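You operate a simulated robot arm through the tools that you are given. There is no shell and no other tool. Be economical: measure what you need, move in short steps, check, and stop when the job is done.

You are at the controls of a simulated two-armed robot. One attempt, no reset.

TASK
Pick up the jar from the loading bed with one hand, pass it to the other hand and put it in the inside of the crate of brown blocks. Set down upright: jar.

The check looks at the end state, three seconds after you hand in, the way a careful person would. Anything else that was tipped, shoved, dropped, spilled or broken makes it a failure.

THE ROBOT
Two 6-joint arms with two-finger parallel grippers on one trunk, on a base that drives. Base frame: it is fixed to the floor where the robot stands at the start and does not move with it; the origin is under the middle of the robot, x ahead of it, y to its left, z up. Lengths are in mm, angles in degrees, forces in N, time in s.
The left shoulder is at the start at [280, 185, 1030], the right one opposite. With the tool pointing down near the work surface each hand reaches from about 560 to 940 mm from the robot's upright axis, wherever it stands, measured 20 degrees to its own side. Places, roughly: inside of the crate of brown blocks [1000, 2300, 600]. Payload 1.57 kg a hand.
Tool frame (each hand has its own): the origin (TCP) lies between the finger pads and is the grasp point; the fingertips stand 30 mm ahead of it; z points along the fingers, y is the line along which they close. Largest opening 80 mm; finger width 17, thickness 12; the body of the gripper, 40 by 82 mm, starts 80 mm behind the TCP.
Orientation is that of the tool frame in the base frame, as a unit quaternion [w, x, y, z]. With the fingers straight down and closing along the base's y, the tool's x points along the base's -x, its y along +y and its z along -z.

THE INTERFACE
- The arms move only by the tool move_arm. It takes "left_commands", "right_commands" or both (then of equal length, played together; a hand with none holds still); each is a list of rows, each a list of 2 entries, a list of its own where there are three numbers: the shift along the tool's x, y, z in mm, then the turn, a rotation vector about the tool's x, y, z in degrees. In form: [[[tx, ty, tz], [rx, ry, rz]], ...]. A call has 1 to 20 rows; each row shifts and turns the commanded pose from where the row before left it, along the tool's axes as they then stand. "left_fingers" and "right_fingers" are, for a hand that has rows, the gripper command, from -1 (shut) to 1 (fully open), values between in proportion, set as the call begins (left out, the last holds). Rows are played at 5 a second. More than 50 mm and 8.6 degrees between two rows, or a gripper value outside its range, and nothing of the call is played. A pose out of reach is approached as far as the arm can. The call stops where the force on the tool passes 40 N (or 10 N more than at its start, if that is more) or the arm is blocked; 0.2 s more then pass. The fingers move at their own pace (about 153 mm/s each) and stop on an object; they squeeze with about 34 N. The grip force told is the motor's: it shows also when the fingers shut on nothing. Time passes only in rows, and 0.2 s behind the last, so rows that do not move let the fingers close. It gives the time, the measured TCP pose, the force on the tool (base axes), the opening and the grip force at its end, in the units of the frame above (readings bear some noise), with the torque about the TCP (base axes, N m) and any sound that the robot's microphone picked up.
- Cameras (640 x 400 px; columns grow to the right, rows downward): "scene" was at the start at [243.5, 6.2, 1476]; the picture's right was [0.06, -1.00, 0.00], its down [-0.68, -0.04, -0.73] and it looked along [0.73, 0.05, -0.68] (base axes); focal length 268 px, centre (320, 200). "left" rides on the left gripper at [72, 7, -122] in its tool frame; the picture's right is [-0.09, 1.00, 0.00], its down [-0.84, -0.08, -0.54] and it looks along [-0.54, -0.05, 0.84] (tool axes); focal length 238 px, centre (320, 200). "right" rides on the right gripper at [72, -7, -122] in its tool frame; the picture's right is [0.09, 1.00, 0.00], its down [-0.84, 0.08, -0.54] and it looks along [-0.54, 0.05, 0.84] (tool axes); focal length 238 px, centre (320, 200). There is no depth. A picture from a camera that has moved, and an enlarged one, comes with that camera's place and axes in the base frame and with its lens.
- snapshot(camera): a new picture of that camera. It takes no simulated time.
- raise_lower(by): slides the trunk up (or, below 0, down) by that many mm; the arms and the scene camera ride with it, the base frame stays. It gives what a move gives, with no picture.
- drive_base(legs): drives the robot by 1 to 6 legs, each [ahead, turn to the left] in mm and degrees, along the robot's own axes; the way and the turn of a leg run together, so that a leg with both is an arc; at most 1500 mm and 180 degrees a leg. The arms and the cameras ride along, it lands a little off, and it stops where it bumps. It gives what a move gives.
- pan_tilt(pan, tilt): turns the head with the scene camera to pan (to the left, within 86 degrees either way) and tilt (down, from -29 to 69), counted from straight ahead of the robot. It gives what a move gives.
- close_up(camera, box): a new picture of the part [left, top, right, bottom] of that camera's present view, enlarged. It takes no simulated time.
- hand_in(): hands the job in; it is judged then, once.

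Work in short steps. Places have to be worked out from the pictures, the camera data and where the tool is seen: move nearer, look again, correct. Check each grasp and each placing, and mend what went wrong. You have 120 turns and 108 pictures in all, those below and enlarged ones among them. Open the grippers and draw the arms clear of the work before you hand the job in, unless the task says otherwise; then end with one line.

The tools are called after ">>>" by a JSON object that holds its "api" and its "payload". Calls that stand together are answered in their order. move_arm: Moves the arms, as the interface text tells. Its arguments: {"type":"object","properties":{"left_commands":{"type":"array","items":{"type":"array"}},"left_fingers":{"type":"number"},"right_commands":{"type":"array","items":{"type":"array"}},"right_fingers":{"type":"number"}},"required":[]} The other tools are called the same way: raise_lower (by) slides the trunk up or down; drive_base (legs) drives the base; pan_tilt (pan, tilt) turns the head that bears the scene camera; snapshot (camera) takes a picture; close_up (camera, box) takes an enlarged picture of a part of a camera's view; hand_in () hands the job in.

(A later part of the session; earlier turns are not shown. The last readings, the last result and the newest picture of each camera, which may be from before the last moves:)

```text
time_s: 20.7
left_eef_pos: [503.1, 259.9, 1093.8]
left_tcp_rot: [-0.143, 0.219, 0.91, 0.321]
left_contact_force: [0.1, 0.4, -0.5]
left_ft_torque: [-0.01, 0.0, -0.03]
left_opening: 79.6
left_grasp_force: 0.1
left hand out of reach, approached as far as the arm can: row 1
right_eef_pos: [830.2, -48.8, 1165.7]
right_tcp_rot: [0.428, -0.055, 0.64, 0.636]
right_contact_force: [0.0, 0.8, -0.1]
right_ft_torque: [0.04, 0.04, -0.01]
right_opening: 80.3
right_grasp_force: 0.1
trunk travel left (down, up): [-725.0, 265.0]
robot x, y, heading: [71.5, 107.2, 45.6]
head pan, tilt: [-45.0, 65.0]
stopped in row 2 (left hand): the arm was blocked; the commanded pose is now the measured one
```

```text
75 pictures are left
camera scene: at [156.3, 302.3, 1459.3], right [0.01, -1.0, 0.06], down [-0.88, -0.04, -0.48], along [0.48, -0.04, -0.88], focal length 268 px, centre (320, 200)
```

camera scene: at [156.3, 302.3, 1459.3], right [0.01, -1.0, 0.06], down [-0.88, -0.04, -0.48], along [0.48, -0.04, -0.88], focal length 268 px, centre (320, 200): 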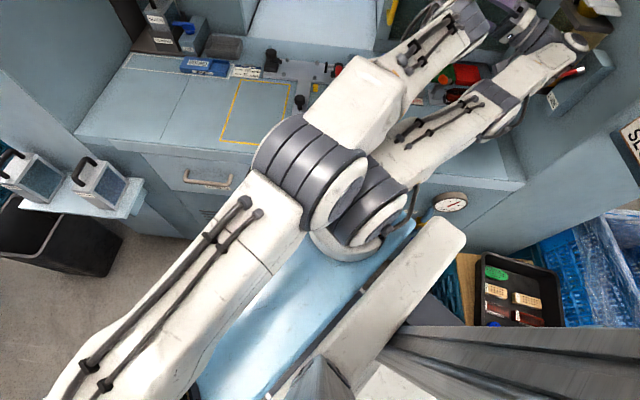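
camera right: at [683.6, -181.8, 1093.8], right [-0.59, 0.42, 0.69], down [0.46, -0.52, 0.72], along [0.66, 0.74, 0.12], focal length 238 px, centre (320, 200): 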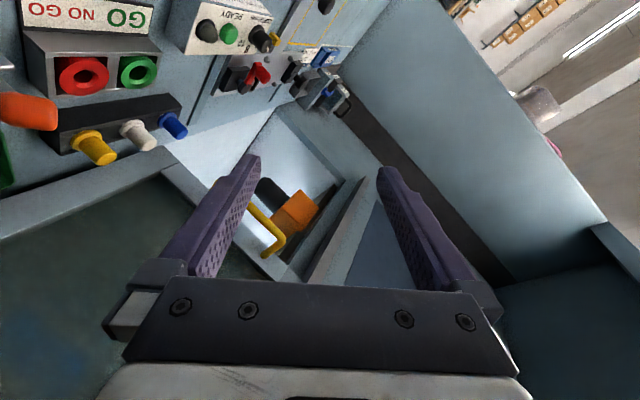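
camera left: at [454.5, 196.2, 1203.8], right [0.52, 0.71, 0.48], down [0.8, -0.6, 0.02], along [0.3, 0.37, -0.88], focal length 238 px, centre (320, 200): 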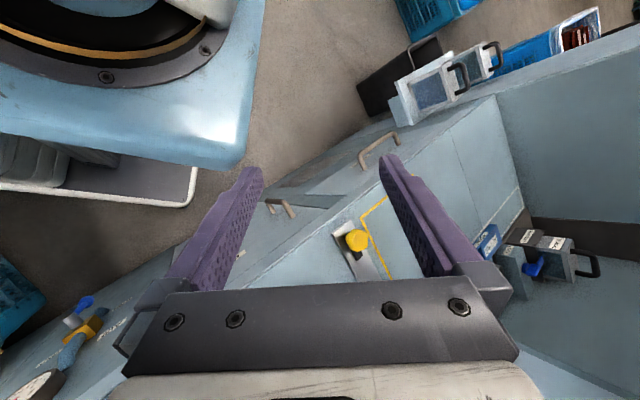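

Earlier, going up and then back-left did free the elbow, so I'll repeat that sequence for the left arm alone.

>>> {"api": "move_arm", "payload": {"left_commands": [[[6, 7.8, -11.3], [0, 0, 0]], [[6, 7.8, -11.3], [0, 0, 0]], [[6, 7.8, -11.3], [0, 0, 0]], [[6, 7.8, -11.3], [0, 0, 0]], [[6, 7.8, -11.3], [0, 0, 0]], [[6, 7.8, -11.3], [0, 0, 0]]]}}

>>> {"api": "move_arm", "payload": {"left_commands": [[[14.2, 5, 1.7], [0, 0, 0]], [[14.2, 5, 1.7], [0, 0, 0]], [[14.2, 5, 1.7], [0, 0, 0]], [[14.2, 5, 1.7], [0, 0, 0]], [[14.2, 5, 1.7], [0, 0, 0]], [[14.2, 5, 1.7], [0, 0, 0]]]}}

>>> {"api": "snapshot", "payload": {"camera": "scene"}}

```text
time_s: 21.1
left_eef_pos: [521.2, 270.5, 1117.6]
left_tcp_rot: [-0.117, 0.257, 0.901, 0.328]
left_contact_force: [-1.1, 3.0, 0.3]
left_ft_torque: [-0.31, -0.12, -0.14]
left_opening: 80.2
left_grasp_force: 0.0
left hand out of reach, approached as far as the arm can: row 1
right_eef_pos: [843.3, -44.3, 1168.4]
right_tcp_rot: [0.433, -0.033, 0.629, 0.645]
right_contact_force: [-4.3, -4.0, 18.5]
right_ft_torque: [-1.86, 1.2, -0.2]
right_opening: 80.0
right_grasp_force: 0.0
trunk travel left (down, up): [-725.0, 265.0]
robot x, y, heading: [76.1, 110.7, 47.0]
head pan, tilt: [-45.0, 65.0]
stopped in row 1 (left hand): the arm was blocked; the commanded pose is now the measured one
```

```text
time_s: 21.4
left_eef_pos: [584.2, 250.8, 1095.6]
left_tcp_rot: [-0.141, 0.294, 0.881, 0.343]
left_contact_force: [7.5, -6.6, -6.6]
left_ft_torque: [0.99, 0.63, 0.56]
left_opening: 80.2
left_grasp_force: 0.0
right_eef_pos: [921.0, -37.0, 1064.9]
right_tcp_rot: [0.371, 0.033, 0.607, 0.702]
right_contact_force: [-26.2, -15.2, 0.5]
right_ft_torque: [-0.5, 0.64, -1.08]
right_opening: 79.9
right_grasp_force: 0.0
trunk travel left (down, up): [-725.0, 265.0]
robot x, y, heading: [81.7, 116.6, 48.9]
head pan, tilt: [-45.0, 65.0]
stopped in row 1 (left hand): the arm was blocked; the commanded pose is now the measured one
```

```text
74 pictures are left
camera scene: at [231.8, 266.5, 1445.1], right [0.07, -1.0, 0.02], down [-0.9, -0.07, -0.43], along [0.43, 0.01, -0.9], focal length 268 px, centre (320, 200)
```

scene: 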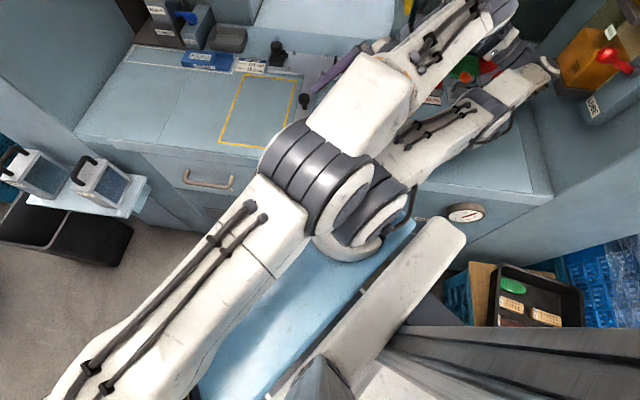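

The robot had been leaning on the tank. It has now come off it and is nearly level. I'll check the right hand's surroundings.

>>> {"api": "snapshot", "payload": {"camera": "right"}}

>>> {"api": "close_up", "payload": {"camera": "scene", "box": [280, 0, 640, 225]}}

```text
73 pictures are left
camera right: at [810.1, -98.0, 999.4], right [-0.54, 0.06, 0.84], down [0.3, -0.92, 0.26], along [0.78, 0.39, 0.48], focal length 238 px, centre (320, 200)
```

right: 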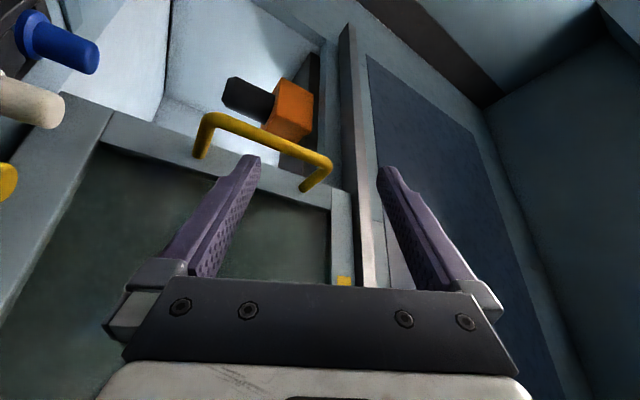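

```text
1.78 times, centred on (460, 112) of scene
camera zoom: at [231.8, 266.5, 1445.1], right [0.07, -1.0, 0.02], down [-0.9, -0.07, -0.43], along [0.43, 0.01, -0.9], focal length 477 px, centre (71, 356)
```

zoom: 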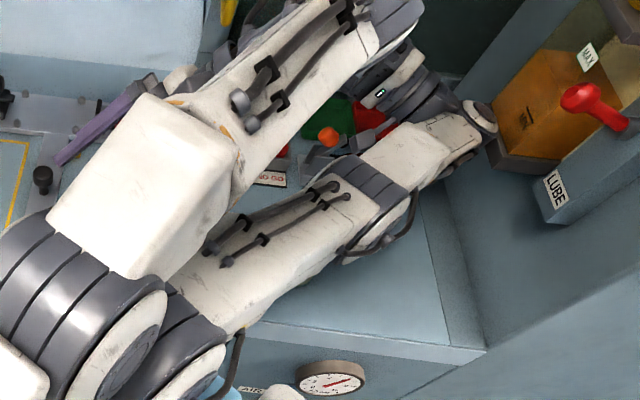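

The right hand is at the back near the yellow handle and pegs. I'll draw it gently toward the robot and upward.

>>> {"api": "move_arm", "payload": {"right_commands": [[[5.2, 9.2, -3.7], [0, 0, 0]], [[5.2, 9.2, -3.7], [0, 0, 0]], [[5.2, 9.2, -3.7], [0, 0, 0]], [[5.2, 9.2, -3.7], [0, 0, 0]], [[5.2, 9.2, -3.7], [0, 0, 0]], [[5.2, 9.2, -3.7], [0, 0, 0]]]}}

>>> {"api": "snapshot", "payload": {"camera": "scene"}}

```text
time_s: 21.8
left_eef_pos: [586.1, 247.7, 1082.1]
left_tcp_rot: [-0.137, 0.256, 0.896, 0.336]
left_contact_force: [-0.3, -1.0, -1.5]
left_ft_torque: [0.22, -0.07, -0.05]
left_opening: 79.9
left_grasp_force: 0.1
right_eef_pos: [918.2, -35.5, 1070.1]
right_tcp_rot: [0.356, 0.028, 0.596, 0.719]
right_contact_force: [1.2, -0.3, 0.5]
right_ft_torque: [-0.02, -0.01, 0.07]
right_opening: 79.9
right_grasp_force: 0.1
right hand out of reach, approached as far as the arm can: row 1, 2
trunk travel left (down, up): [-725.0, 265.0]
robot x, y, heading: [87.8, 125.2, 51.4]
head pan, tilt: [-45.0, 65.0]
stopped in row 2 (right hand): the arm was blocked; the commanded pose is now the measured one
```

```text
71 pictures are left
camera scene: at [244.8, 260.8, 1447.0], right [0.11, -0.99, 0.0], down [-0.9, -0.1, -0.42], along [0.42, 0.04, -0.91], focal length 268 px, centre (320, 200)
```

scene: 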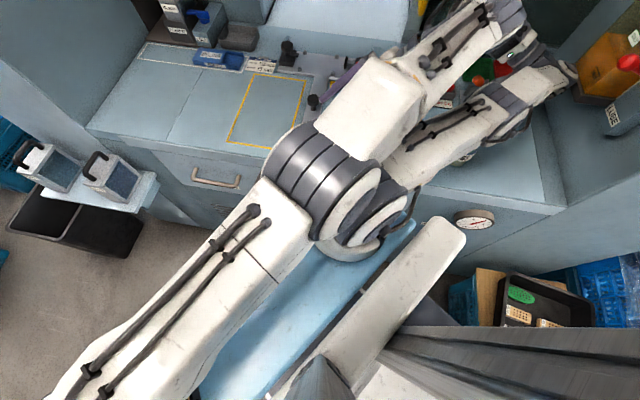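

The robot is level now. I'll retry swinging the left arm leftward about its shoulder at a slow 2° per row.

>>> {"api": "move_arm", "payload": {"left_commands": [[[-0.2, 14.6, 10.5], [0.84, 1.06, -1.47]], [[-0.2, 14.6, 10.5], [0.84, 1.06, -1.47]], [[-0.2, 14.6, 10.5], [0.84, 1.06, -1.47]], [[-0.2, 14.6, 10.5], [0.84, 1.06, -1.47]], [[-0.2, 14.6, 10.5], [0.84, 1.06, -1.47]], [[-0.2, 14.6, 10.5], [0.84, 1.06, -1.47]], [[-0.2, 14.6, 10.5], [0.84, 1.06, -1.47]], [[-0.2, 14.6, 10.5], [0.84, 1.06, -1.47]]]}}

>>> {"api": "snapshot", "payload": {"camera": "left"}}

>>> {"api": "snapshot", "payload": {"camera": "scene"}}

```text
time_s: 22.5
left_eef_pos: [600.9, 282.9, 1087.6]
left_tcp_rot: [-0.149, 0.216, 0.907, 0.329]
left_contact_force: [-0.6, 0.7, 0.0]
left_ft_torque: [0.01, 0.03, 0.02]
left_opening: 80.3
left_grasp_force: 0.1
left hand out of reach, approached as far as the arm can: row 1
right_eef_pos: [921.2, -35.3, 1068.6]
right_tcp_rot: [0.355, 0.027, 0.595, 0.721]
right_contact_force: [-0.7, -0.3, -0.1]
right_ft_torque: [-0.01, 0.01, 0.02]
right_opening: 79.6
right_grasp_force: 0.0
trunk travel left (down, up): [-725.0, 265.0]
robot x, y, heading: [89.7, 123.2, 51.2]
head pan, tilt: [-45.0, 65.0]
stopped in row 3 (right hand): the arm was blocked; the commanded pose is now the measured one
```

```text
70 pictures are left
camera left: at [557.9, 227.7, 1210.5], right [0.57, 0.66, 0.49], down [0.75, -0.66, 0.01], along [0.34, 0.36, -0.87], focal length 238 px, centre (320, 200)
```

left: 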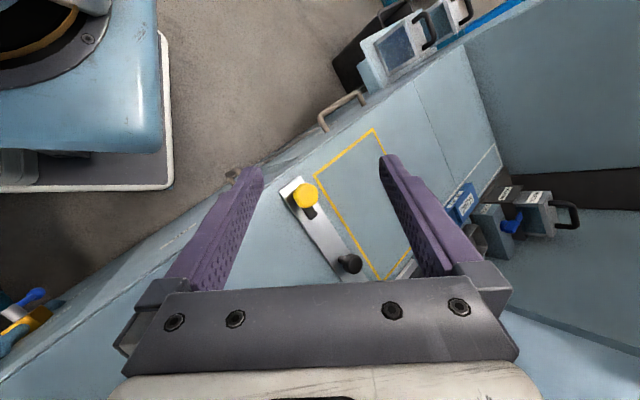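

```text
69 pictures are left
camera scene: at [245.4, 256.5, 1447.6], right [0.11, -0.99, 0.0], down [-0.9, -0.1, -0.42], along [0.42, 0.04, -0.91], focal length 268 px, centre (320, 200)
```

scene: 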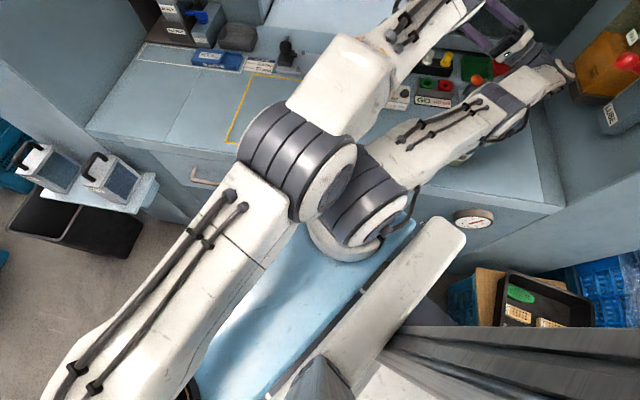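

That worked: the left elbow is separating. I'll continue the swing.

>>> {"api": "move_arm", "payload": {"left_commands": [[[-0.2, 14.6, 10.5], [0.84, 1.06, -1.47]], [[-0.2, 14.6, 10.5], [0.84, 1.06, -1.47]], [[-0.2, 14.6, 10.5], [0.84, 1.06, -1.47]], [[-0.2, 14.6, 10.5], [0.84, 1.06, -1.47]], [[-0.2, 14.6, 10.5], [0.84, 1.06, -1.47]], [[-0.2, 14.6, 10.5], [0.84, 1.06, -1.47]], [[-0.2, 14.6, 10.5], [0.84, 1.06, -1.47]], [[-0.2, 14.6, 10.5], [0.84, 1.06, -1.47]], [[-0.2, 14.6, 10.5], [0.84, 1.06, -1.47]], [[-0.2, 14.6, 10.5], [0.84, 1.06, -1.47]], [[-0.2, 14.6, 10.5], [0.84, 1.06, -1.47]], [[-0.2, 14.6, 10.5], [0.84, 1.06, -1.47]], [[-0.2, 14.6, 10.5], [0.84, 1.06, -1.47]], [[-0.2, 14.6, 10.5], [0.84, 1.06, -1.47]]]}}

>>> {"api": "snapshot", "payload": {"camera": "scene"}}

```text
time_s: 25.5
left_eef_pos: [627.2, 532.4, 1086.4]
left_tcp_rot: [-0.223, -0.008, 0.933, 0.282]
left_contact_force: [-0.1, 0.7, -0.8]
left_ft_torque: [-0.02, 0.0, -0.03]
left_opening: 80.1
left_grasp_force: 0.1
right_eef_pos: [921.9, -35.6, 1067.4]
right_tcp_rot: [0.355, 0.027, 0.596, 0.719]
right_contact_force: [0.6, -0.1, 0.2]
right_ft_torque: [0.0, 0.02, 0.02]
right_opening: 80.1
right_grasp_force: 0.1
trunk travel left (down, up): [-725.0, 265.0]
robot x, y, heading: [84.1, 125.7, 51.1]
head pan, tilt: [-45.0, 65.0]
```

```text
68 pictures are left
camera scene: at [245.8, 256.5, 1447.4], right [0.1, -0.99, 0.0], down [-0.9, -0.1, -0.42], along [0.42, 0.04, -0.91], focal length 268 px, centre (320, 200)
```

scene: 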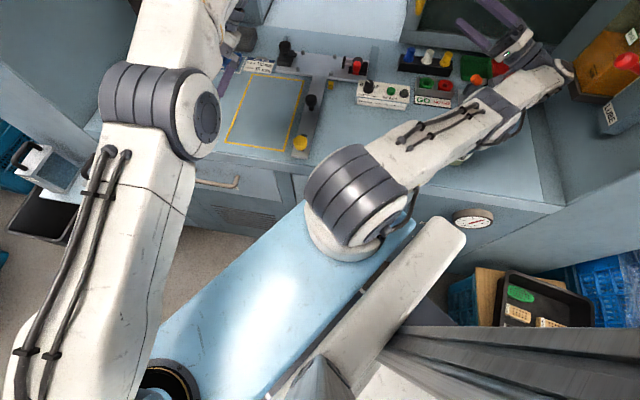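

The left arm is free. Now the right arm: I'll check its hand view and the jar.

>>> {"api": "snapshot", "payload": {"camera": "right"}}

>>> {"api": "close_up", "payload": {"camera": "scene", "box": [360, 0, 640, 190]}}

```text
67 pictures are left
camera right: at [814.1, -98.4, 1000.2], right [-0.55, 0.01, 0.84], down [0.34, -0.91, 0.23], along [0.77, 0.41, 0.49], focal length 238 px, centre (320, 200)
```

right: 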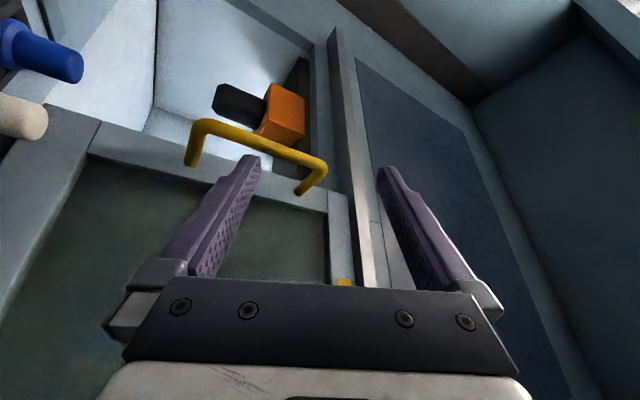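

```text
2.11 times, centred on (500, 95) of scene
camera zoom: at [245.8, 256.5, 1447.4], right [0.1, -0.99, 0.0], down [-0.9, -0.1, -0.42], along [0.42, 0.04, -0.91], focal length 565 px, centre (-59, 421)
```

zoom: 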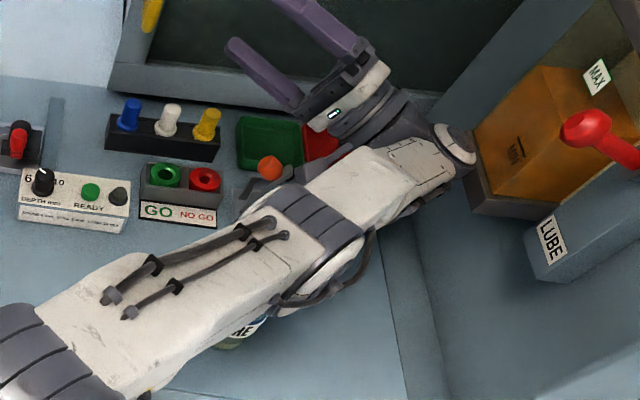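

The jar is upright under the right forearm. I'll lift the whole right arm about its shoulder pitch, 2° per row, to clear everything on the bed.

>>> {"api": "move_arm", "payload": {"right_commands": [[[-6.1, 17, 5.8], [0.35, 0.75, -1.8]], [[-6.1, 17, 5.8], [0.35, 0.75, -1.8]], [[-6.1, 17, 5.8], [0.35, 0.75, -1.8]], [[-6.1, 17, 5.8], [0.35, 0.75, -1.8]], [[-6.1, 17, 5.8], [0.35, 0.75, -1.8]]]}}

>>> {"api": "snapshot", "payload": {"camera": "scene"}}

```text
time_s: 26.7
left_eef_pos: [626.6, 533.7, 1086.5]
left_tcp_rot: [-0.222, -0.007, 0.933, 0.282]
left_contact_force: [0.1, -0.4, -0.2]
left_ft_torque: [0.01, 0.01, -0.01]
left_opening: 80.1
left_grasp_force: 0.0
right_eef_pos: [924.8, -29.9, 1154.7]
right_tcp_rot: [0.384, -0.036, 0.617, 0.686]
right_contact_force: [0.2, -0.5, -0.3]
right_ft_torque: [0.0, -0.01, -0.02]
right_opening: 79.8
right_grasp_force: 0.1
right hand out of reach, approached as far as the arm can: row 2, 3, 5
trunk travel left (down, up): [-725.0, 265.0]
robot x, y, heading: [86.3, 125.2, 51.3]
head pan, tilt: [-45.0, 65.0]
```

```text
65 pictures are left
camera scene: at [246.1, 259.0, 1446.9], right [0.11, -0.99, 0.0], down [-0.9, -0.1, -0.42], along [0.42, 0.04, -0.91], focal length 268 px, centre (320, 200)
```

scene: 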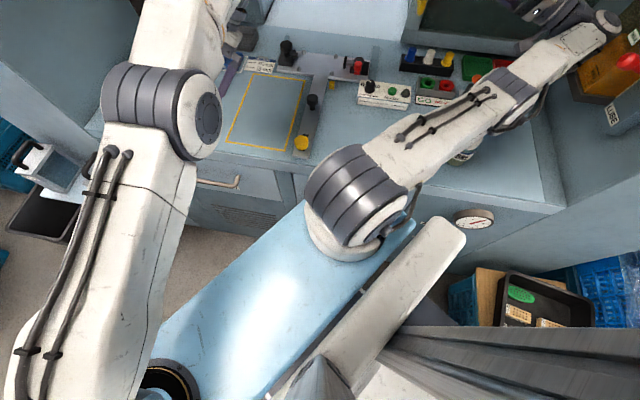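

The lift worked. The door handle is near [1056, 66, 1070], so there's room to swing the right arm 20° left about its shoulder, away from the tank.

>>> {"api": "move_arm", "payload": {"right_commands": [[[3, -5.2, 24.6], [-1.31, 2.05, 0.59]], [[3, -5.2, 24.6], [-1.31, 2.05, 0.59]], [[3, -5.2, 24.6], [-1.31, 2.05, 0.59]], [[3, -5.2, 24.6], [-1.31, 2.05, 0.59]], [[3, -5.2, 24.6], [-1.31, 2.05, 0.59]], [[3, -5.2, 24.6], [-1.31, 2.05, 0.59]]]}}

>>> {"api": "snapshot", "payload": {"camera": "scene"}}

>>> {"api": "snapshot", "payload": {"camera": "right"}}

```text
time_s: 28.1
left_eef_pos: [627.4, 530.1, 1087.5]
left_tcp_rot: [-0.223, -0.008, 0.933, 0.283]
left_contact_force: [0.2, 0.1, -0.2]
left_ft_torque: [0.03, 0.0, -0.02]
left_opening: 80.1
left_grasp_force: 0.0
right_eef_pos: [973.5, 103.5, 1158.0]
right_tcp_rot: [0.298, -0.117, 0.609, 0.726]
right_contact_force: [0.7, 0.6, 0.5]
right_ft_torque: [-0.02, -0.02, 0.0]
right_opening: 79.9
right_grasp_force: 0.0
trunk travel left (down, up): [-725.0, 265.0]
robot x, y, heading: [81.6, 124.9, 50.9]
head pan, tilt: [-45.0, 65.0]
```

```text
64 pictures are left
camera scene: at [245.3, 254.8, 1447.7], right [0.1, -0.99, 0.0], down [-0.9, -0.09, -0.42], along [0.42, 0.04, -0.91], focal length 268 px, centre (320, 200)
```

scene: 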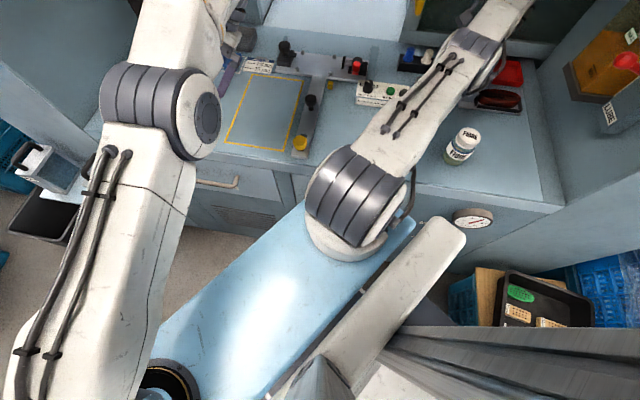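

```text
63 pictures are left
camera right: at [895.1, 8.7, 1087.3], right [-0.65, -0.05, 0.76], down [0.52, -0.77, 0.38], along [0.56, 0.64, 0.52], focal length 238 px, centre (320, 200)
```

right: 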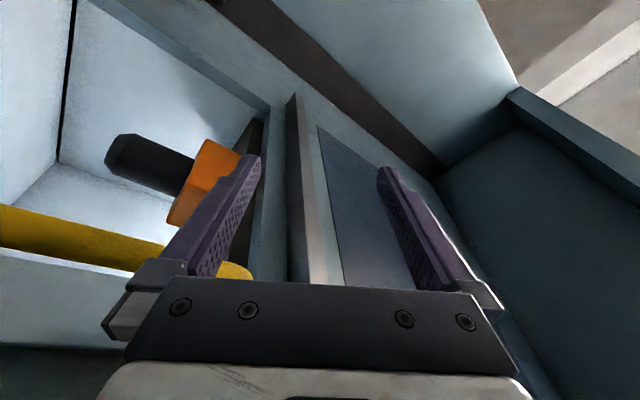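

The jar stands intact and the right arm is clear. I'll back the robot out 180 mm along its heading, which is still well clear of the tank.

>>> {"api": "drive_base", "payload": {"legs": [[-180, 0]]}}

>>> {"api": "snapshot", "payload": {"camera": "scene"}}

```text
time_s: 29.0
left_eef_pos: [598.0, 525.0, 1086.0]
left_tcp_rot: [-0.219, -0.013, 0.934, 0.283]
left_contact_force: [0.8, -0.1, -0.5]
left_ft_torque: [-0.01, 0.03, 0.01]
left_opening: 79.7
left_grasp_force: 0.0
right_eef_pos: [949.1, 107.2, 1154.2]
right_tcp_rot: [0.294, -0.121, 0.607, 0.728]
right_contact_force: [1.1, 1.3, 0.0]
right_ft_torque: [-0.05, -0.05, 0.01]
right_opening: 80.1
right_grasp_force: 0.1
trunk travel left (down, up): [-725.0, 265.0]
robot x, y, heading: [64.8, 110.0, 52.8]
head pan, tilt: [-45.0, 65.0]
stopped in leg 1: the robot was blocked; the commanded pose is now the measured one
```

```text
62 pictures are left
camera scene: at [221.9, 247.3, 1447.5], right [0.14, -0.99, 0.0], down [-0.9, -0.13, -0.42], along [0.42, 0.06, -0.91], focal length 268 px, centre (320, 200)
```

scene: 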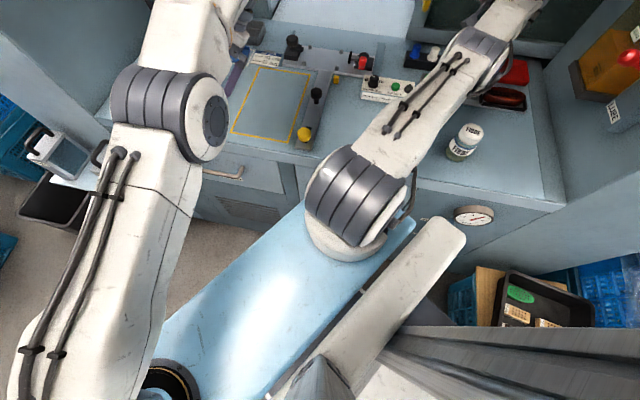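

The base was blocked after about 22 mm. I'll look at the floor to the right and left rear to find what it bumps.

>>> {"api": "pan_tilt", "payload": {"pan": -86, "tilt": 55}}

>>> {"api": "snapshot", "payload": {"camera": "scene"}}

>>> {"api": "pan_tilt", "payload": {"pan": 60, "tilt": 50}}

>>> {"api": "snapshot", "payload": {"camera": "scene"}}

```text
time_s: 30.1
left_eef_pos: [598.0, 525.3, 1086.6]
left_tcp_rot: [-0.218, -0.014, 0.934, 0.282]
left_contact_force: [0.8, -0.1, 0.1]
left_ft_torque: [-0.04, 0.02, 0.01]
left_opening: 79.9
left_grasp_force: 0.1
right_eef_pos: [949.0, 107.3, 1155.7]
right_tcp_rot: [0.294, -0.123, 0.606, 0.728]
right_contact_force: [0.1, 1.0, 0.0]
right_ft_torque: [0.01, 0.03, 0.0]
right_opening: 79.9
right_grasp_force: 0.1
trunk travel left (down, up): [-725.0, 265.0]
robot x, y, heading: [62.5, 110.3, 53.0]
head pan, tilt: [-85.9, 55.0]
```

```text
61 pictures are left
camera scene: at [221.6, 199.7, 1459.3], right [-0.54, -0.84, 0.0], down [-0.69, 0.45, -0.57], along [0.48, -0.31, -0.82], focal length 268 px, centre (320, 200)
```

scene: 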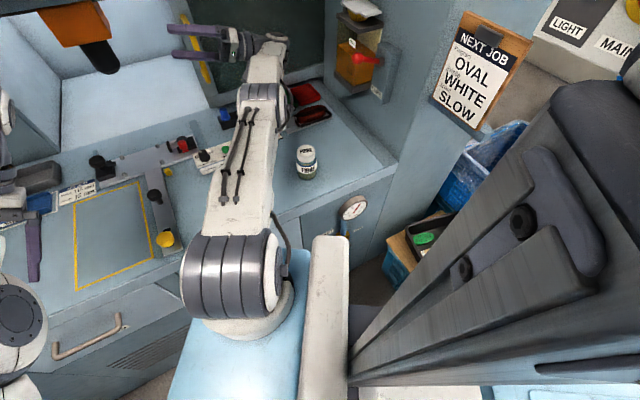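

```text
time_s: 32.4
left_eef_pos: [599.3, 524.9, 1086.5]
left_tcp_rot: [-0.218, -0.013, 0.934, 0.282]
left_contact_force: [0.0, -0.7, 0.3]
left_ft_torque: [0.0, 0.05, 0.0]
left_opening: 80.2
left_grasp_force: 0.0
right_eef_pos: [947.5, 107.3, 1155.2]
right_tcp_rot: [0.294, -0.124, 0.606, 0.728]
right_contact_force: [0.1, 0.0, -0.5]
right_ft_torque: [-0.02, -0.04, 0.02]
right_opening: 80.0
right_grasp_force: 0.0
trunk travel left (down, up): [-725.0, 265.0]
robot x, y, heading: [62.0, 108.0, 52.9]
head pan, tilt: [60.0, 50.0]
```

```text
60 pictures are left
camera scene: at [131.1, 309.8, 1465.8], right [0.92, 0.39, 0.0], down [0.3, -0.71, -0.64], along [-0.25, 0.59, -0.77], focal length 268 px, centre (320, 200)
```

scene: 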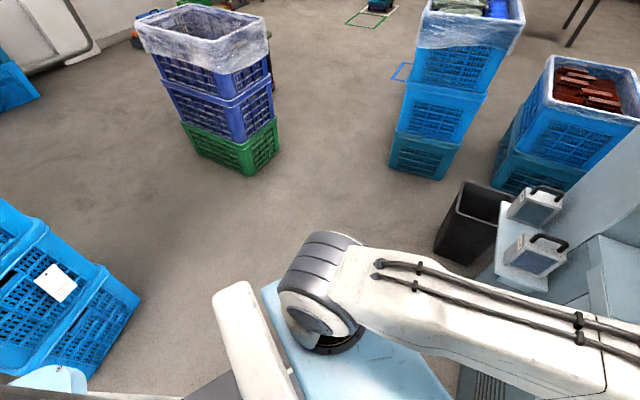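

The robot's rear-right corner is likely against the bench with the tray, so I should rotate back to the right rather than reverse. First I'll swing the right arm 25° left to make room, then turn the base right.

>>> {"api": "move_arm", "payload": {"right_commands": [[[2.9, -5.2, 24.6], [-1.34, 2.02, 0.59]], [[2.9, -5.2, 24.6], [-1.34, 2.02, 0.59]], [[2.9, -5.2, 24.6], [-1.34, 2.02, 0.59]], [[2.9, -5.2, 24.6], [-1.34, 2.02, 0.59]], [[2.9, -5.2, 24.6], [-1.34, 2.02, 0.59]], [[2.9, -5.2, 24.6], [-1.34, 2.02, 0.59]], [[2.9, -5.2, 24.6], [-1.34, 2.02, 0.59]], [[2.9, -5.2, 24.6], [-1.34, 2.02, 0.59]], [[2.9, -5.2, 24.6], [-1.34, 2.02, 0.59]], [[2.9, -5.2, 24.6], [-1.34, 2.02, 0.59]]]}}

>>> {"api": "pan_tilt", "payload": {"pan": -40, "tilt": 50}}

>>> {"api": "snapshot", "payload": {"camera": "scene"}}

```text
time_s: 34.6
left_eef_pos: [597.5, 523.5, 1086.7]
left_tcp_rot: [-0.218, -0.013, 0.934, 0.282]
left_contact_force: [-0.7, 0.1, 0.3]
left_ft_torque: [0.0, 0.03, -0.01]
left_opening: 80.1
left_grasp_force: 0.2
right_eef_pos: [944.1, 358.3, 1155.2]
right_tcp_rot: [0.129, -0.251, 0.565, 0.775]
right_contact_force: [-0.1, -0.8, -0.7]
right_ft_torque: [0.0, 0.02, 0.01]
right_opening: 80.2
right_grasp_force: 0.1
right hand out of reach, approached as far as the arm can: row 5
trunk travel left (down, up): [-725.0, 265.0]
robot x, y, heading: [67.0, 109.9, 53.1]
head pan, tilt: [60.0, 50.0]
```

```text
time_s: 36.3
left_eef_pos: [597.2, 523.1, 1086.9]
left_tcp_rot: [-0.218, -0.014, 0.934, 0.281]
left_contact_force: [-0.5, -0.2, -0.8]
left_ft_torque: [0.01, 0.0, -0.01]
left_opening: 80.1
left_grasp_force: 0.0
right_eef_pos: [942.8, 358.5, 1155.5]
right_tcp_rot: [0.129, -0.25, 0.565, 0.775]
right_contact_force: [0.2, 1.0, 0.2]
right_ft_torque: [-0.03, -0.02, 0.0]
right_opening: 79.8
right_grasp_force: 0.1
trunk travel left (down, up): [-725.0, 265.0]
robot x, y, heading: [64.3, 113.4, 53.1]
head pan, tilt: [-40.0, 50.0]
```

```text
59 pictures are left
camera scene: at [236.1, 256.2, 1465.8], right [0.22, -0.97, 0.0], down [-0.75, -0.17, -0.64], along [0.63, 0.14, -0.77], focal length 268 px, centre (320, 200)
```

scene: 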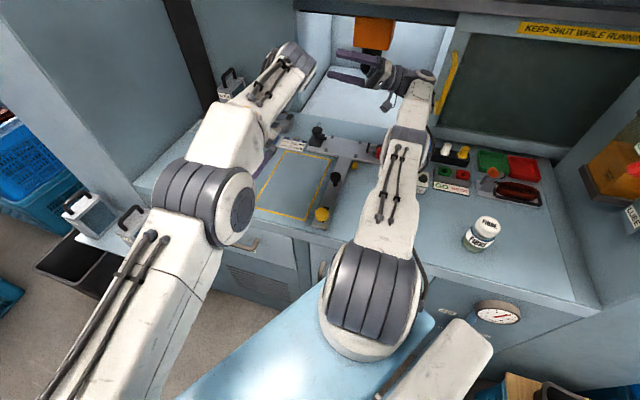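

All clear. Now I'll turn the base right 25°.

>>> {"api": "drive_base", "payload": {"legs": [[0, -25]]}}

>>> {"api": "snapshot", "payload": {"camera": "scene"}}

```text
time_s: 37.4
left_eef_pos: [634.8, 459.5, 1089.2]
left_tcp_rot: [-0.193, 0.045, 0.935, 0.294]
left_contact_force: [0.5, 0.0, 0.2]
left_ft_torque: [0.03, -0.02, 0.02]
left_opening: 80.0
left_grasp_force: 0.1
right_eef_pos: [951.6, 303.7, 1156.6]
right_tcp_rot: [0.141, -0.238, 0.571, 0.773]
right_contact_force: [0.0, 0.6, 0.7]
right_ft_torque: [0.0, 0.01, 0.01]
right_opening: 79.9
right_grasp_force: 0.0
trunk travel left (down, up): [-725.0, 265.0]
robot x, y, heading: [62.8, 110.5, 47.1]
head pan, tilt: [-40.0, 50.0]
stopped in leg 1: the robot was blocked; the commanded pose is now the measured one
```

```text
58 pictures are left
camera scene: at [241.8, 240.5, 1466.7], right [0.12, -0.99, 0.0], down [-0.76, -0.09, -0.65], along [0.64, 0.08, -0.76], focal length 268 px, centre (320, 200)
```

scene: 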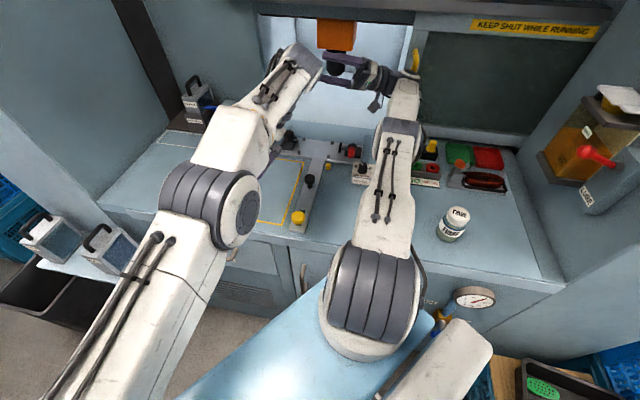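

The turn stopped after 6°. The base's front-right corner may be at the cabinet. I'll look down with the left hand's camera, and check below with the scene camera.

>>> {"api": "snapshot", "payload": {"camera": "left"}}

>>> {"api": "pan_tilt", "payload": {"pan": -75, "tilt": 69}}

>>> {"api": "snapshot", "payload": {"camera": "scene"}}

```text
57 pictures are left
camera left: at [612.4, 393.5, 1210.5], right [0.28, 0.82, 0.49], down [0.94, -0.35, 0.04], along [0.21, 0.45, -0.87], focal length 238 px, centre (320, 200)
```

left: 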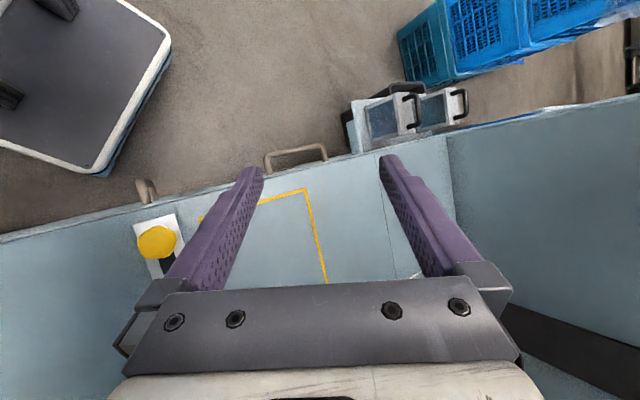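

```text
time_s: 38.4
left_eef_pos: [635.9, 460.5, 1088.6]
left_tcp_rot: [-0.195, 0.044, 0.935, 0.294]
left_contact_force: [0.4, 0.0, 0.0]
left_ft_torque: [0.01, -0.01, 0.03]
left_opening: 79.9
left_grasp_force: 0.0
right_eef_pos: [951.7, 302.6, 1157.1]
right_tcp_rot: [0.14, -0.239, 0.57, 0.773]
right_contact_force: [-0.8, -0.7, -0.3]
right_ft_torque: [0.03, 0.01, -0.04]
right_opening: 80.2
right_grasp_force: 0.0
trunk travel left (down, up): [-725.0, 265.0]
robot x, y, heading: [62.9, 111.7, 46.7]
head pan, tilt: [-75.0, 68.8]
```

```text
56 pictures are left
camera scene: at [215.0, 205.6, 1444.7], right [-0.47, -0.88, 0.0], down [-0.82, 0.44, -0.37], along [0.33, -0.17, -0.93], focal length 268 px, centre (320, 200)
```

scene: 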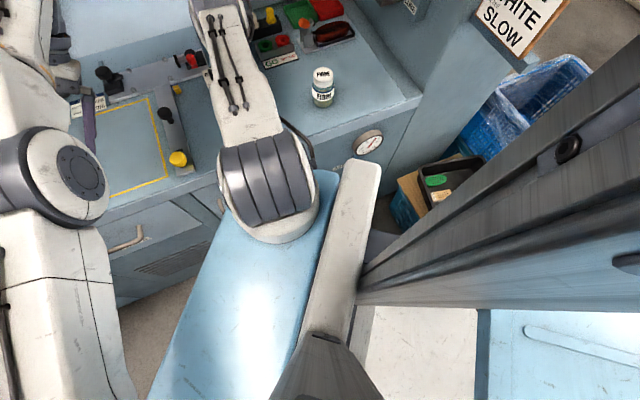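

The base corner seems about 100 mm short of the cabinet, so I'll look at the rear-left side too.

>>> {"api": "pan_tilt", "payload": {"pan": 86, "tilt": 60}}

>>> {"api": "snapshot", "payload": {"camera": "scene"}}

>>> {"api": "pan_tilt", "payload": {"pan": -86, "tilt": 35}}

>>> {"api": "snapshot", "payload": {"camera": "scene"}}

```text
time_s: 40.9
left_eef_pos: [635.9, 460.1, 1087.6]
left_tcp_rot: [-0.195, 0.045, 0.934, 0.294]
left_contact_force: [-1.1, 0.7, -1.2]
left_ft_torque: [0.02, -0.07, -0.04]
left_opening: 79.7
left_grasp_force: 0.0
right_eef_pos: [951.3, 302.1, 1155.1]
right_tcp_rot: [0.145, -0.244, 0.569, 0.772]
right_contact_force: [-2.7, 0.1, -2.2]
right_ft_torque: [0.2, 0.0, -0.27]
right_opening: 80.1
right_grasp_force: 0.1
trunk travel left (down, up): [-725.0, 265.0]
robot x, y, heading: [62.1, 111.9, 46.6]
head pan, tilt: [85.9, 60.0]
```

```text
55 pictures are left
camera scene: at [120.3, 281.1, 1452.9], right [0.73, 0.68, 0.0], down [0.59, -0.64, -0.5], along [-0.34, 0.37, -0.87], focal length 268 px, centre (320, 200)
```

scene: 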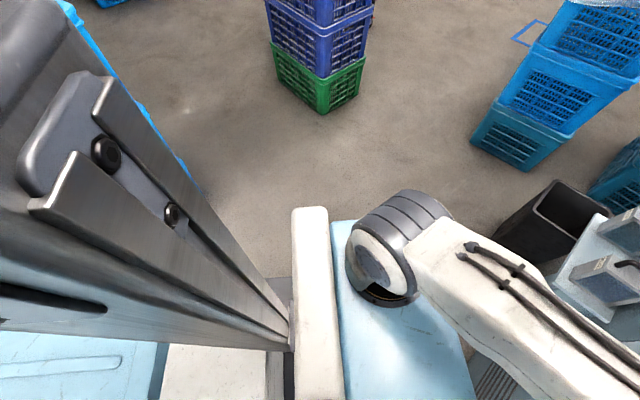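

```text
time_s: 43.5
left_eef_pos: [633.9, 458.4, 1087.4]
left_tcp_rot: [-0.193, 0.045, 0.935, 0.295]
left_contact_force: [-0.6, 0.2, -1.2]
left_ft_torque: [0.04, 0.05, -0.02]
left_opening: 80.1
left_grasp_force: 0.0
right_eef_pos: [950.8, 299.0, 1153.0]
right_tcp_rot: [0.14, -0.237, 0.569, 0.775]
right_contact_force: [-0.2, 0.6, -0.3]
right_ft_torque: [-0.03, -0.03, 0.04]
right_opening: 80.0
right_grasp_force: 0.0
trunk travel left (down, up): [-725.0, 265.0]
robot x, y, heading: [63.2, 112.4, 46.8]
head pan, tilt: [-85.9, 35.0]
```

```text
54 pictures are left
camera scene: at [232.9, 175.3, 1487.9], right [-0.63, -0.78, 0.0], down [-0.44, 0.36, -0.82], along [0.64, -0.52, -0.57], focal length 268 px, centre (320, 200)
```

scene: 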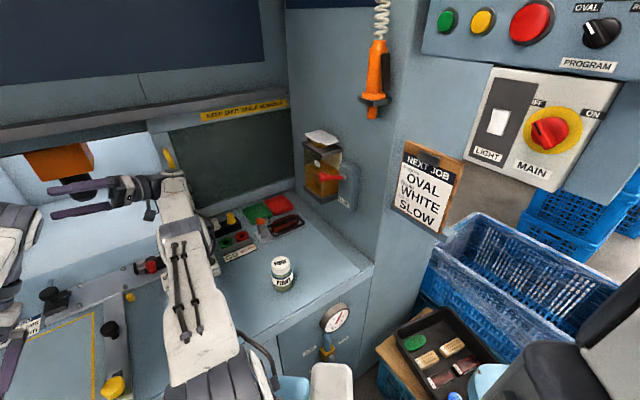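

The bench and console sit close at the robot's right rear, while in front I have about 100 mm. I'll ease forward 35 mm and then turn right again.

>>> {"api": "drive_base", "payload": {"legs": [[35, 0], [0, -15]]}}

>>> {"api": "snapshot", "payload": {"camera": "scene"}}

```text
time_s: 44.2
left_eef_pos: [637.9, 455.4, 1088.5]
left_tcp_rot: [-0.189, 0.05, 0.935, 0.296]
left_contact_force: [0.2, -0.3, -0.8]
left_ft_torque: [0.05, -0.02, 0.0]
left_opening: 80.0
left_grasp_force: 0.1
right_eef_pos: [951.7, 298.8, 1155.3]
right_tcp_rot: [0.136, -0.229, 0.571, 0.777]
right_contact_force: [-0.1, -0.1, -0.4]
right_ft_torque: [0.02, 0.01, 0.02]
right_opening: 80.0
right_grasp_force: 0.1
trunk travel left (down, up): [-725.0, 265.0]
robot x, y, heading: [63.0, 113.2, 45.9]
head pan, tilt: [-85.9, 35.0]
stopped in leg 1: the robot was blocked; the commanded pose is now the measured one
```

```text
53 pictures are left
camera scene: at [232.2, 177.3, 1488.7], right [-0.64, -0.77, 0.0], down [-0.44, 0.37, -0.82], along [0.63, -0.52, -0.57], focal length 268 px, centre (320, 200)
```

scene: 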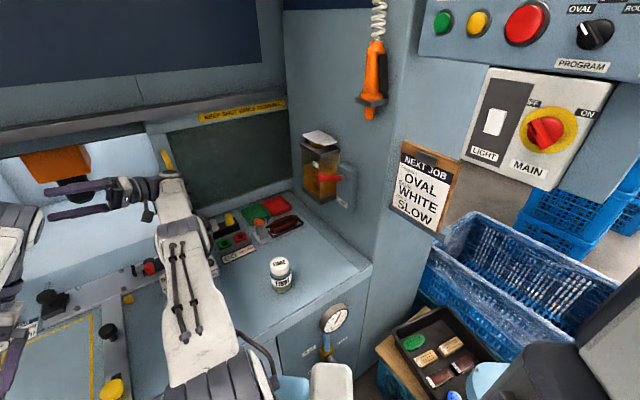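

Forward is blocked as well, so maybe an arm is the contact rather than the base. I'll check the right hand's view near the spindle.

>>> {"api": "snapshot", "payload": {"camera": "right"}}

>>> {"api": "close_up", "payload": {"camera": "scene", "box": [0, 120, 320, 320]}}

```text
52 pictures are left
camera right: at [916.7, 181.4, 1083.2], right [-0.55, -0.32, 0.77], down [0.79, -0.5, 0.36], along [0.27, 0.81, 0.52], focal length 238 px, centre (320, 200)
```

right: 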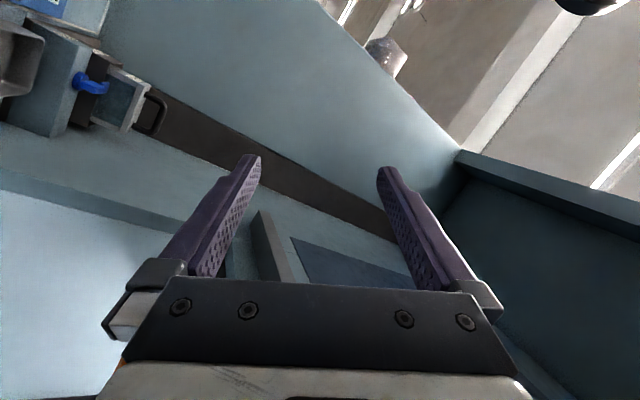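

```text
2.00 times, centred on (160, 220) of scene
camera zoom: at [232.2, 177.3, 1488.7], right [-0.64, -0.77, 0.0], down [-0.44, 0.37, -0.82], along [0.63, -0.52, -0.57], focal length 537 px, centre (640, 160)
```

zoom: 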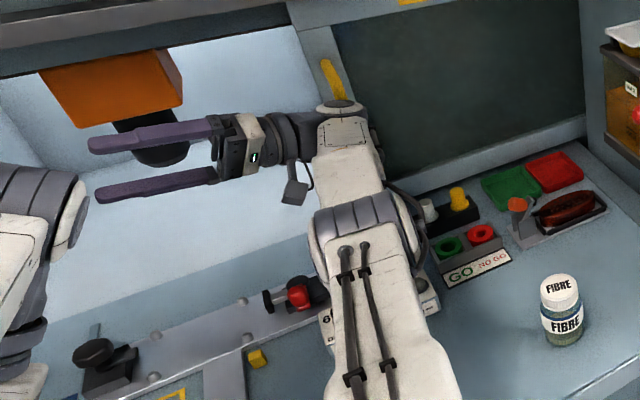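

The right wrist is close to the door handle on the far side. I'll draw the right hand back toward the robot by about 120 mm.

>>> {"api": "move_arm", "payload": {"right_commands": [[[11.4, 9.6, 3.7], [0, 0, 0]], [[11.4, 9.6, 3.7], [0, 0, 0]], [[11.4, 9.6, 3.7], [0, 0, 0]], [[11.4, 9.6, 3.7], [0, 0, 0]], [[11.4, 9.6, 3.7], [0, 0, 0]], [[11.4, 9.6, 3.7], [0, 0, 0]], [[11.4, 9.6, 3.7], [0, 0, 0]], [[11.4, 9.6, 3.7], [0, 0, 0]]]}}

>>> {"api": "pan_tilt", "payload": {"pan": -40, "tilt": 50}}

>>> {"api": "snapshot", "payload": {"camera": "scene"}}

```text
time_s: 46.0
left_eef_pos: [641.5, 457.3, 1085.4]
left_tcp_rot: [-0.19, 0.051, 0.935, 0.295]
left_contact_force: [-0.8, -0.5, 0.5]
left_ft_torque: [-0.01, 0.01, -0.02]
left_opening: 79.8
left_grasp_force: 0.2
right_eef_pos: [949.1, 298.0, 1153.4]
right_tcp_rot: [0.124, -0.226, 0.57, 0.78]
right_contact_force: [0.7, 0.3, -0.3]
right_ft_torque: [-0.01, 0.05, 0.03]
right_opening: 79.7
right_grasp_force: 0.1
right hand out of reach, approached as far as the arm can: row 1, 2, 3, 4, 5, 6, 7, 8
trunk travel left (down, up): [-725.0, 265.0]
robot x, y, heading: [63.1, 114.5, 46.1]
head pan, tilt: [-85.9, 35.0]
```

```text
time_s: 47.1
left_eef_pos: [640.0, 458.7, 1086.0]
left_tcp_rot: [-0.189, 0.052, 0.935, 0.295]
left_contact_force: [-0.6, -0.6, -0.4]
left_ft_torque: [0.0, -0.01, 0.01]
left_opening: 79.9
left_grasp_force: 0.1
right_eef_pos: [948.9, 297.6, 1154.3]
right_tcp_rot: [0.125, -0.228, 0.569, 0.78]
right_contact_force: [-0.1, 0.0, 0.4]
right_ft_torque: [-0.02, -0.03, 0.02]
right_opening: 80.0
right_grasp_force: 0.1
trunk travel left (down, up): [-725.0, 265.0]
robot x, y, heading: [64.7, 118.1, 46.3]
head pan, tilt: [-40.0, 50.0]
```

```text
50 pictures are left
camera scene: at [242.9, 246.6, 1466.1], right [0.11, -0.99, 0.0], down [-0.76, -0.09, -0.65], along [0.64, 0.07, -0.76], focal length 268 px, centre (320, 200)
```

scene: 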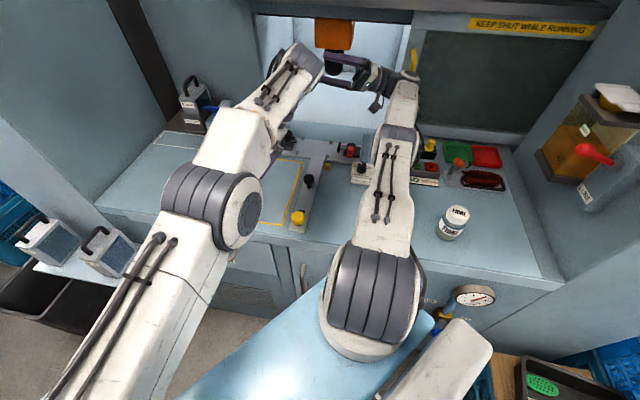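

That orientation is at a limit for retracting, so I'll use joint-like motions. First I'll lift the right arm 10° about its shoulder, then unbend the wrist.

>>> {"api": "move_arm", "payload": {"right_commands": [[[-5.6, 17.3, 6.1], [0.37, 0.76, -1.81]], [[-5.6, 17.3, 6.1], [0.37, 0.76, -1.81]], [[-5.6, 17.3, 6.1], [0.37, 0.76, -1.81]], [[-5.6, 17.3, 6.1], [0.37, 0.76, -1.81]], [[-5.6, 17.3, 6.1], [0.37, 0.76, -1.81]]]}}

>>> {"api": "move_arm", "payload": {"right_commands": [[[12, -19.6, 0], [6.2, 3.8, 0]], [[12, -19.6, 0], [6.2, 3.8, 0]], [[12, -19.6, 0], [6.2, 3.8, 0]], [[12, -19.6, 0], [6.2, 3.8, 0]], [[12, -19.6, 0], [6.2, 3.8, 0]]]}}

>>> {"api": "snapshot", "payload": {"camera": "scene"}}

```text
time_s: 47.5
left_eef_pos: [639.4, 455.5, 1086.8]
left_tcp_rot: [-0.189, 0.053, 0.935, 0.296]
left_contact_force: [-0.1, 0.4, 0.4]
left_ft_torque: [0.0, 0.01, 0.01]
left_opening: 79.8
left_grasp_force: 0.1
right_eef_pos: [950.1, 297.3, 1156.6]
right_tcp_rot: [0.121, -0.226, 0.568, 0.782]
right_contact_force: [0.2, -0.1, -0.1]
right_ft_torque: [0.0, -0.01, 0.01]
right_opening: 80.2
right_grasp_force: 0.1
right hand out of reach, approached as far as the arm can: row 1
trunk travel left (down, up): [-725.0, 265.0]
robot x, y, heading: [58.9, 118.3, 46.7]
head pan, tilt: [-40.0, 50.0]
stopped in row 1 (right hand): the arm was blocked; the commanded pose is now the measured one
```

```text
time_s: 48.7
left_eef_pos: [642.1, 454.1, 1086.5]
left_tcp_rot: [-0.19, 0.052, 0.934, 0.297]
left_contact_force: [-0.2, -0.4, 0.3]
left_ft_torque: [0.01, 0.04, 0.04]
left_opening: 80.3
left_grasp_force: 0.0
right_eef_pos: [950.5, 292.8, 1037.1]
right_tcp_rot: [0.081, -0.307, 0.768, 0.556]
right_contact_force: [-0.4, -0.5, 2.0]
right_ft_torque: [-0.03, 0.0, 0.01]
right_opening: 79.8
right_grasp_force: 0.1
trunk travel left (down, up): [-725.0, 265.0]
robot x, y, heading: [61.3, 118.3, 46.2]
head pan, tilt: [-40.0, 50.0]
```

```text
49 pictures are left
camera scene: at [245.7, 243.1, 1466.7], right [0.11, -0.99, 0.0], down [-0.76, -0.08, -0.64], along [0.64, 0.07, -0.77], focal length 268 px, centre (320, 200)
```

scene: 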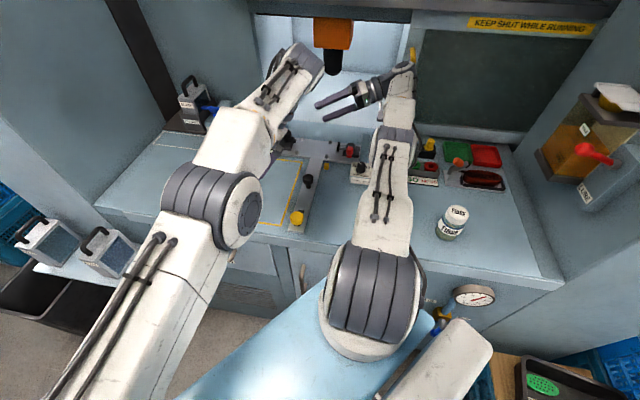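

The wrist unbent nicely. Now I'll retract and lift with the hand held in this easier orientation.

>>> {"api": "move_arm", "payload": {"right_commands": [[[4, 16.4, -1.8], [0, 0, 0]], [[4, 16.4, -1.8], [0, 0, 0]], [[4, 16.4, -1.8], [0, 0, 0]], [[4, 16.4, -1.8], [0, 0, 0]], [[4, 16.4, -1.8], [0, 0, 0]], [[4, 16.4, -1.8], [0, 0, 0]]]}}

>>> {"api": "snapshot", "payload": {"camera": "scene"}}

```text
time_s: 50.1
left_eef_pos: [643.6, 454.1, 1085.4]
left_tcp_rot: [-0.191, 0.052, 0.934, 0.297]
left_contact_force: [0.2, -0.4, -0.8]
left_ft_torque: [0.02, 0.0, 0.0]
left_opening: 79.9
left_grasp_force: 0.0
right_eef_pos: [950.3, 287.9, 1077.8]
right_tcp_rot: [0.084, -0.311, 0.767, 0.555]
right_contact_force: [0.7, -0.9, -0.8]
right_ft_torque: [0.03, -0.04, 0.02]
right_opening: 80.1
right_grasp_force: 0.0
right hand out of reach, approached as far as the arm can: row 1, 2, 3, 4, 5, 6
trunk travel left (down, up): [-725.0, 265.0]
robot x, y, heading: [62.6, 115.5, 46.3]
head pan, tilt: [-40.0, 50.0]
```

```text
48 pictures are left
camera scene: at [247.6, 242.3, 1466.1], right [0.11, -0.99, 0.0], down [-0.76, -0.08, -0.64], along [0.64, 0.07, -0.77], focal length 268 px, centre (320, 200)
```

scene: 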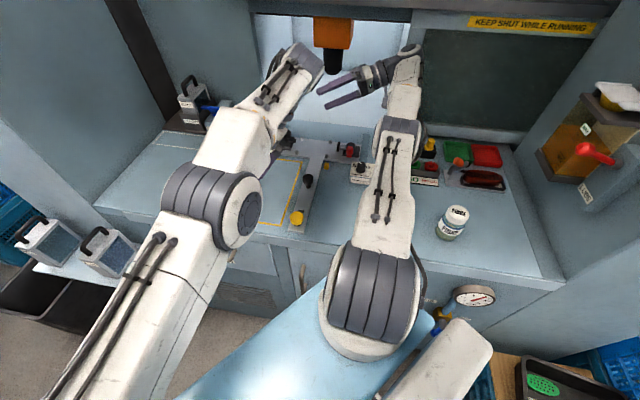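

Height is gained freely but not retraction. I'll lift a bit more, then keep unbending the wrist toward pointing down.

>>> {"api": "move_arm", "payload": {"right_commands": [[[-5.7, 9.6, -4.4], [0, 0, 0]], [[-5.7, 9.6, -4.4], [0, 0, 0]], [[-5.7, 9.6, -4.4], [0, 0, 0]], [[-5.7, 9.6, -4.4], [0, 0, 0]], [[12, -20.3, 0], [6.45, 3.8, 0]], [[12, -20.3, 0], [6.45, 3.8, 0]], [[12, -20.3, 0], [6.45, 3.8, 0]], [[12, -20.3, 0], [6.45, 3.8, 0]], [[12, -20.3, 0], [6.45, 3.8, 0]], [[12, -20.3, 0], [6.45, 3.8, 0]]]}}

>>> {"api": "snapshot", "payload": {"camera": "scene"}}

```text
time_s: 52.3
left_eef_pos: [642.2, 452.5, 1083.6]
left_tcp_rot: [-0.19, 0.052, 0.934, 0.296]
left_contact_force: [0.1, -0.3, 0.5]
left_ft_torque: [0.03, -0.02, 0.02]
left_opening: 80.1
left_grasp_force: 0.1
right_eef_pos: [971.0, 199.1, 1019.7]
right_tcp_rot: [0.03, -0.366, 0.909, 0.199]
right_contact_force: [0.1, 0.2, -1.0]
right_ft_torque: [-0.01, -0.01, 0.03]
right_opening: 80.1
right_grasp_force: 0.0
trunk travel left (down, up): [-725.0, 265.0]
robot x, y, heading: [59.6, 119.1, 46.6]
head pan, tilt: [-40.0, 50.0]
```

```text
47 pictures are left
camera scene: at [247.0, 242.4, 1465.8], right [0.11, -0.99, 0.0], down [-0.76, -0.08, -0.64], along [0.64, 0.07, -0.77], focal length 268 px, centre (320, 200)
```

scene: 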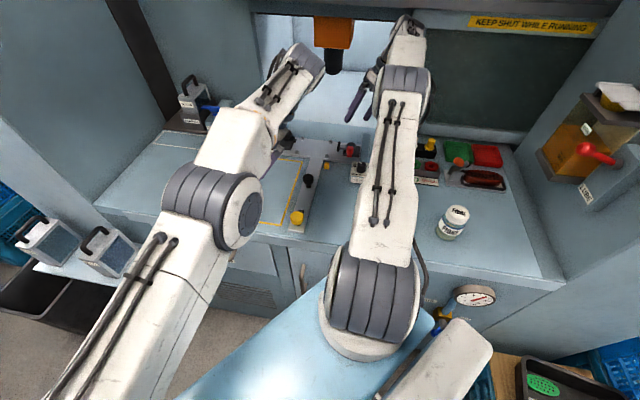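

The hand points nearly down now. I'll retry the retraction, -150 mm in x and a little up.

>>> {"api": "move_arm", "payload": {"right_commands": [[[9.8, 12.2, -4.1], [0, 0, 0]], [[9.8, 12.2, -4.1], [0, 0, 0]], [[9.8, 12.2, -4.1], [0, 0, 0]], [[9.8, 12.2, -4.1], [0, 0, 0]], [[9.8, 12.2, -4.1], [0, 0, 0]], [[9.8, 12.2, -4.1], [0, 0, 0]], [[9.8, 12.2, -4.1], [0, 0, 0]], [[9.8, 12.2, -4.1], [0, 0, 0]], [[9.8, 12.2, -4.1], [0, 0, 0]], [[9.8, 12.2, -4.1], [0, 0, 0]]]}}

>>> {"api": "snapshot", "payload": {"camera": "scene"}}

```text
time_s: 54.5
left_eef_pos: [642.4, 454.6, 1084.8]
left_tcp_rot: [-0.19, 0.052, 0.934, 0.297]
left_contact_force: [0.6, 0.0, -0.1]
left_ft_torque: [0.0, 0.01, -0.05]
left_opening: 80.0
left_grasp_force: 0.0
right_eef_pos: [821.5, 200.9, 1080.6]
right_tcp_rot: [0.031, -0.366, 0.908, 0.201]
right_contact_force: [0.3, -0.6, 0.2]
right_ft_torque: [0.0, 0.0, -0.01]
right_opening: 79.9
right_grasp_force: 0.1
trunk travel left (down, up): [-725.0, 265.0]
robot x, y, heading: [59.7, 117.5, 46.6]
head pan, tilt: [-40.0, 50.0]
```

```text
46 pictures are left
camera scene: at [247.1, 242.3, 1465.8], right [0.11, -0.99, 0.0], down [-0.76, -0.08, -0.64], along [0.64, 0.07, -0.77], focal length 268 px, centre (320, 200)
```

scene: 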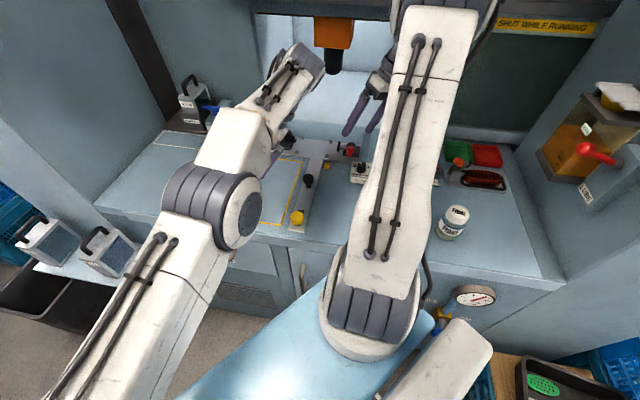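

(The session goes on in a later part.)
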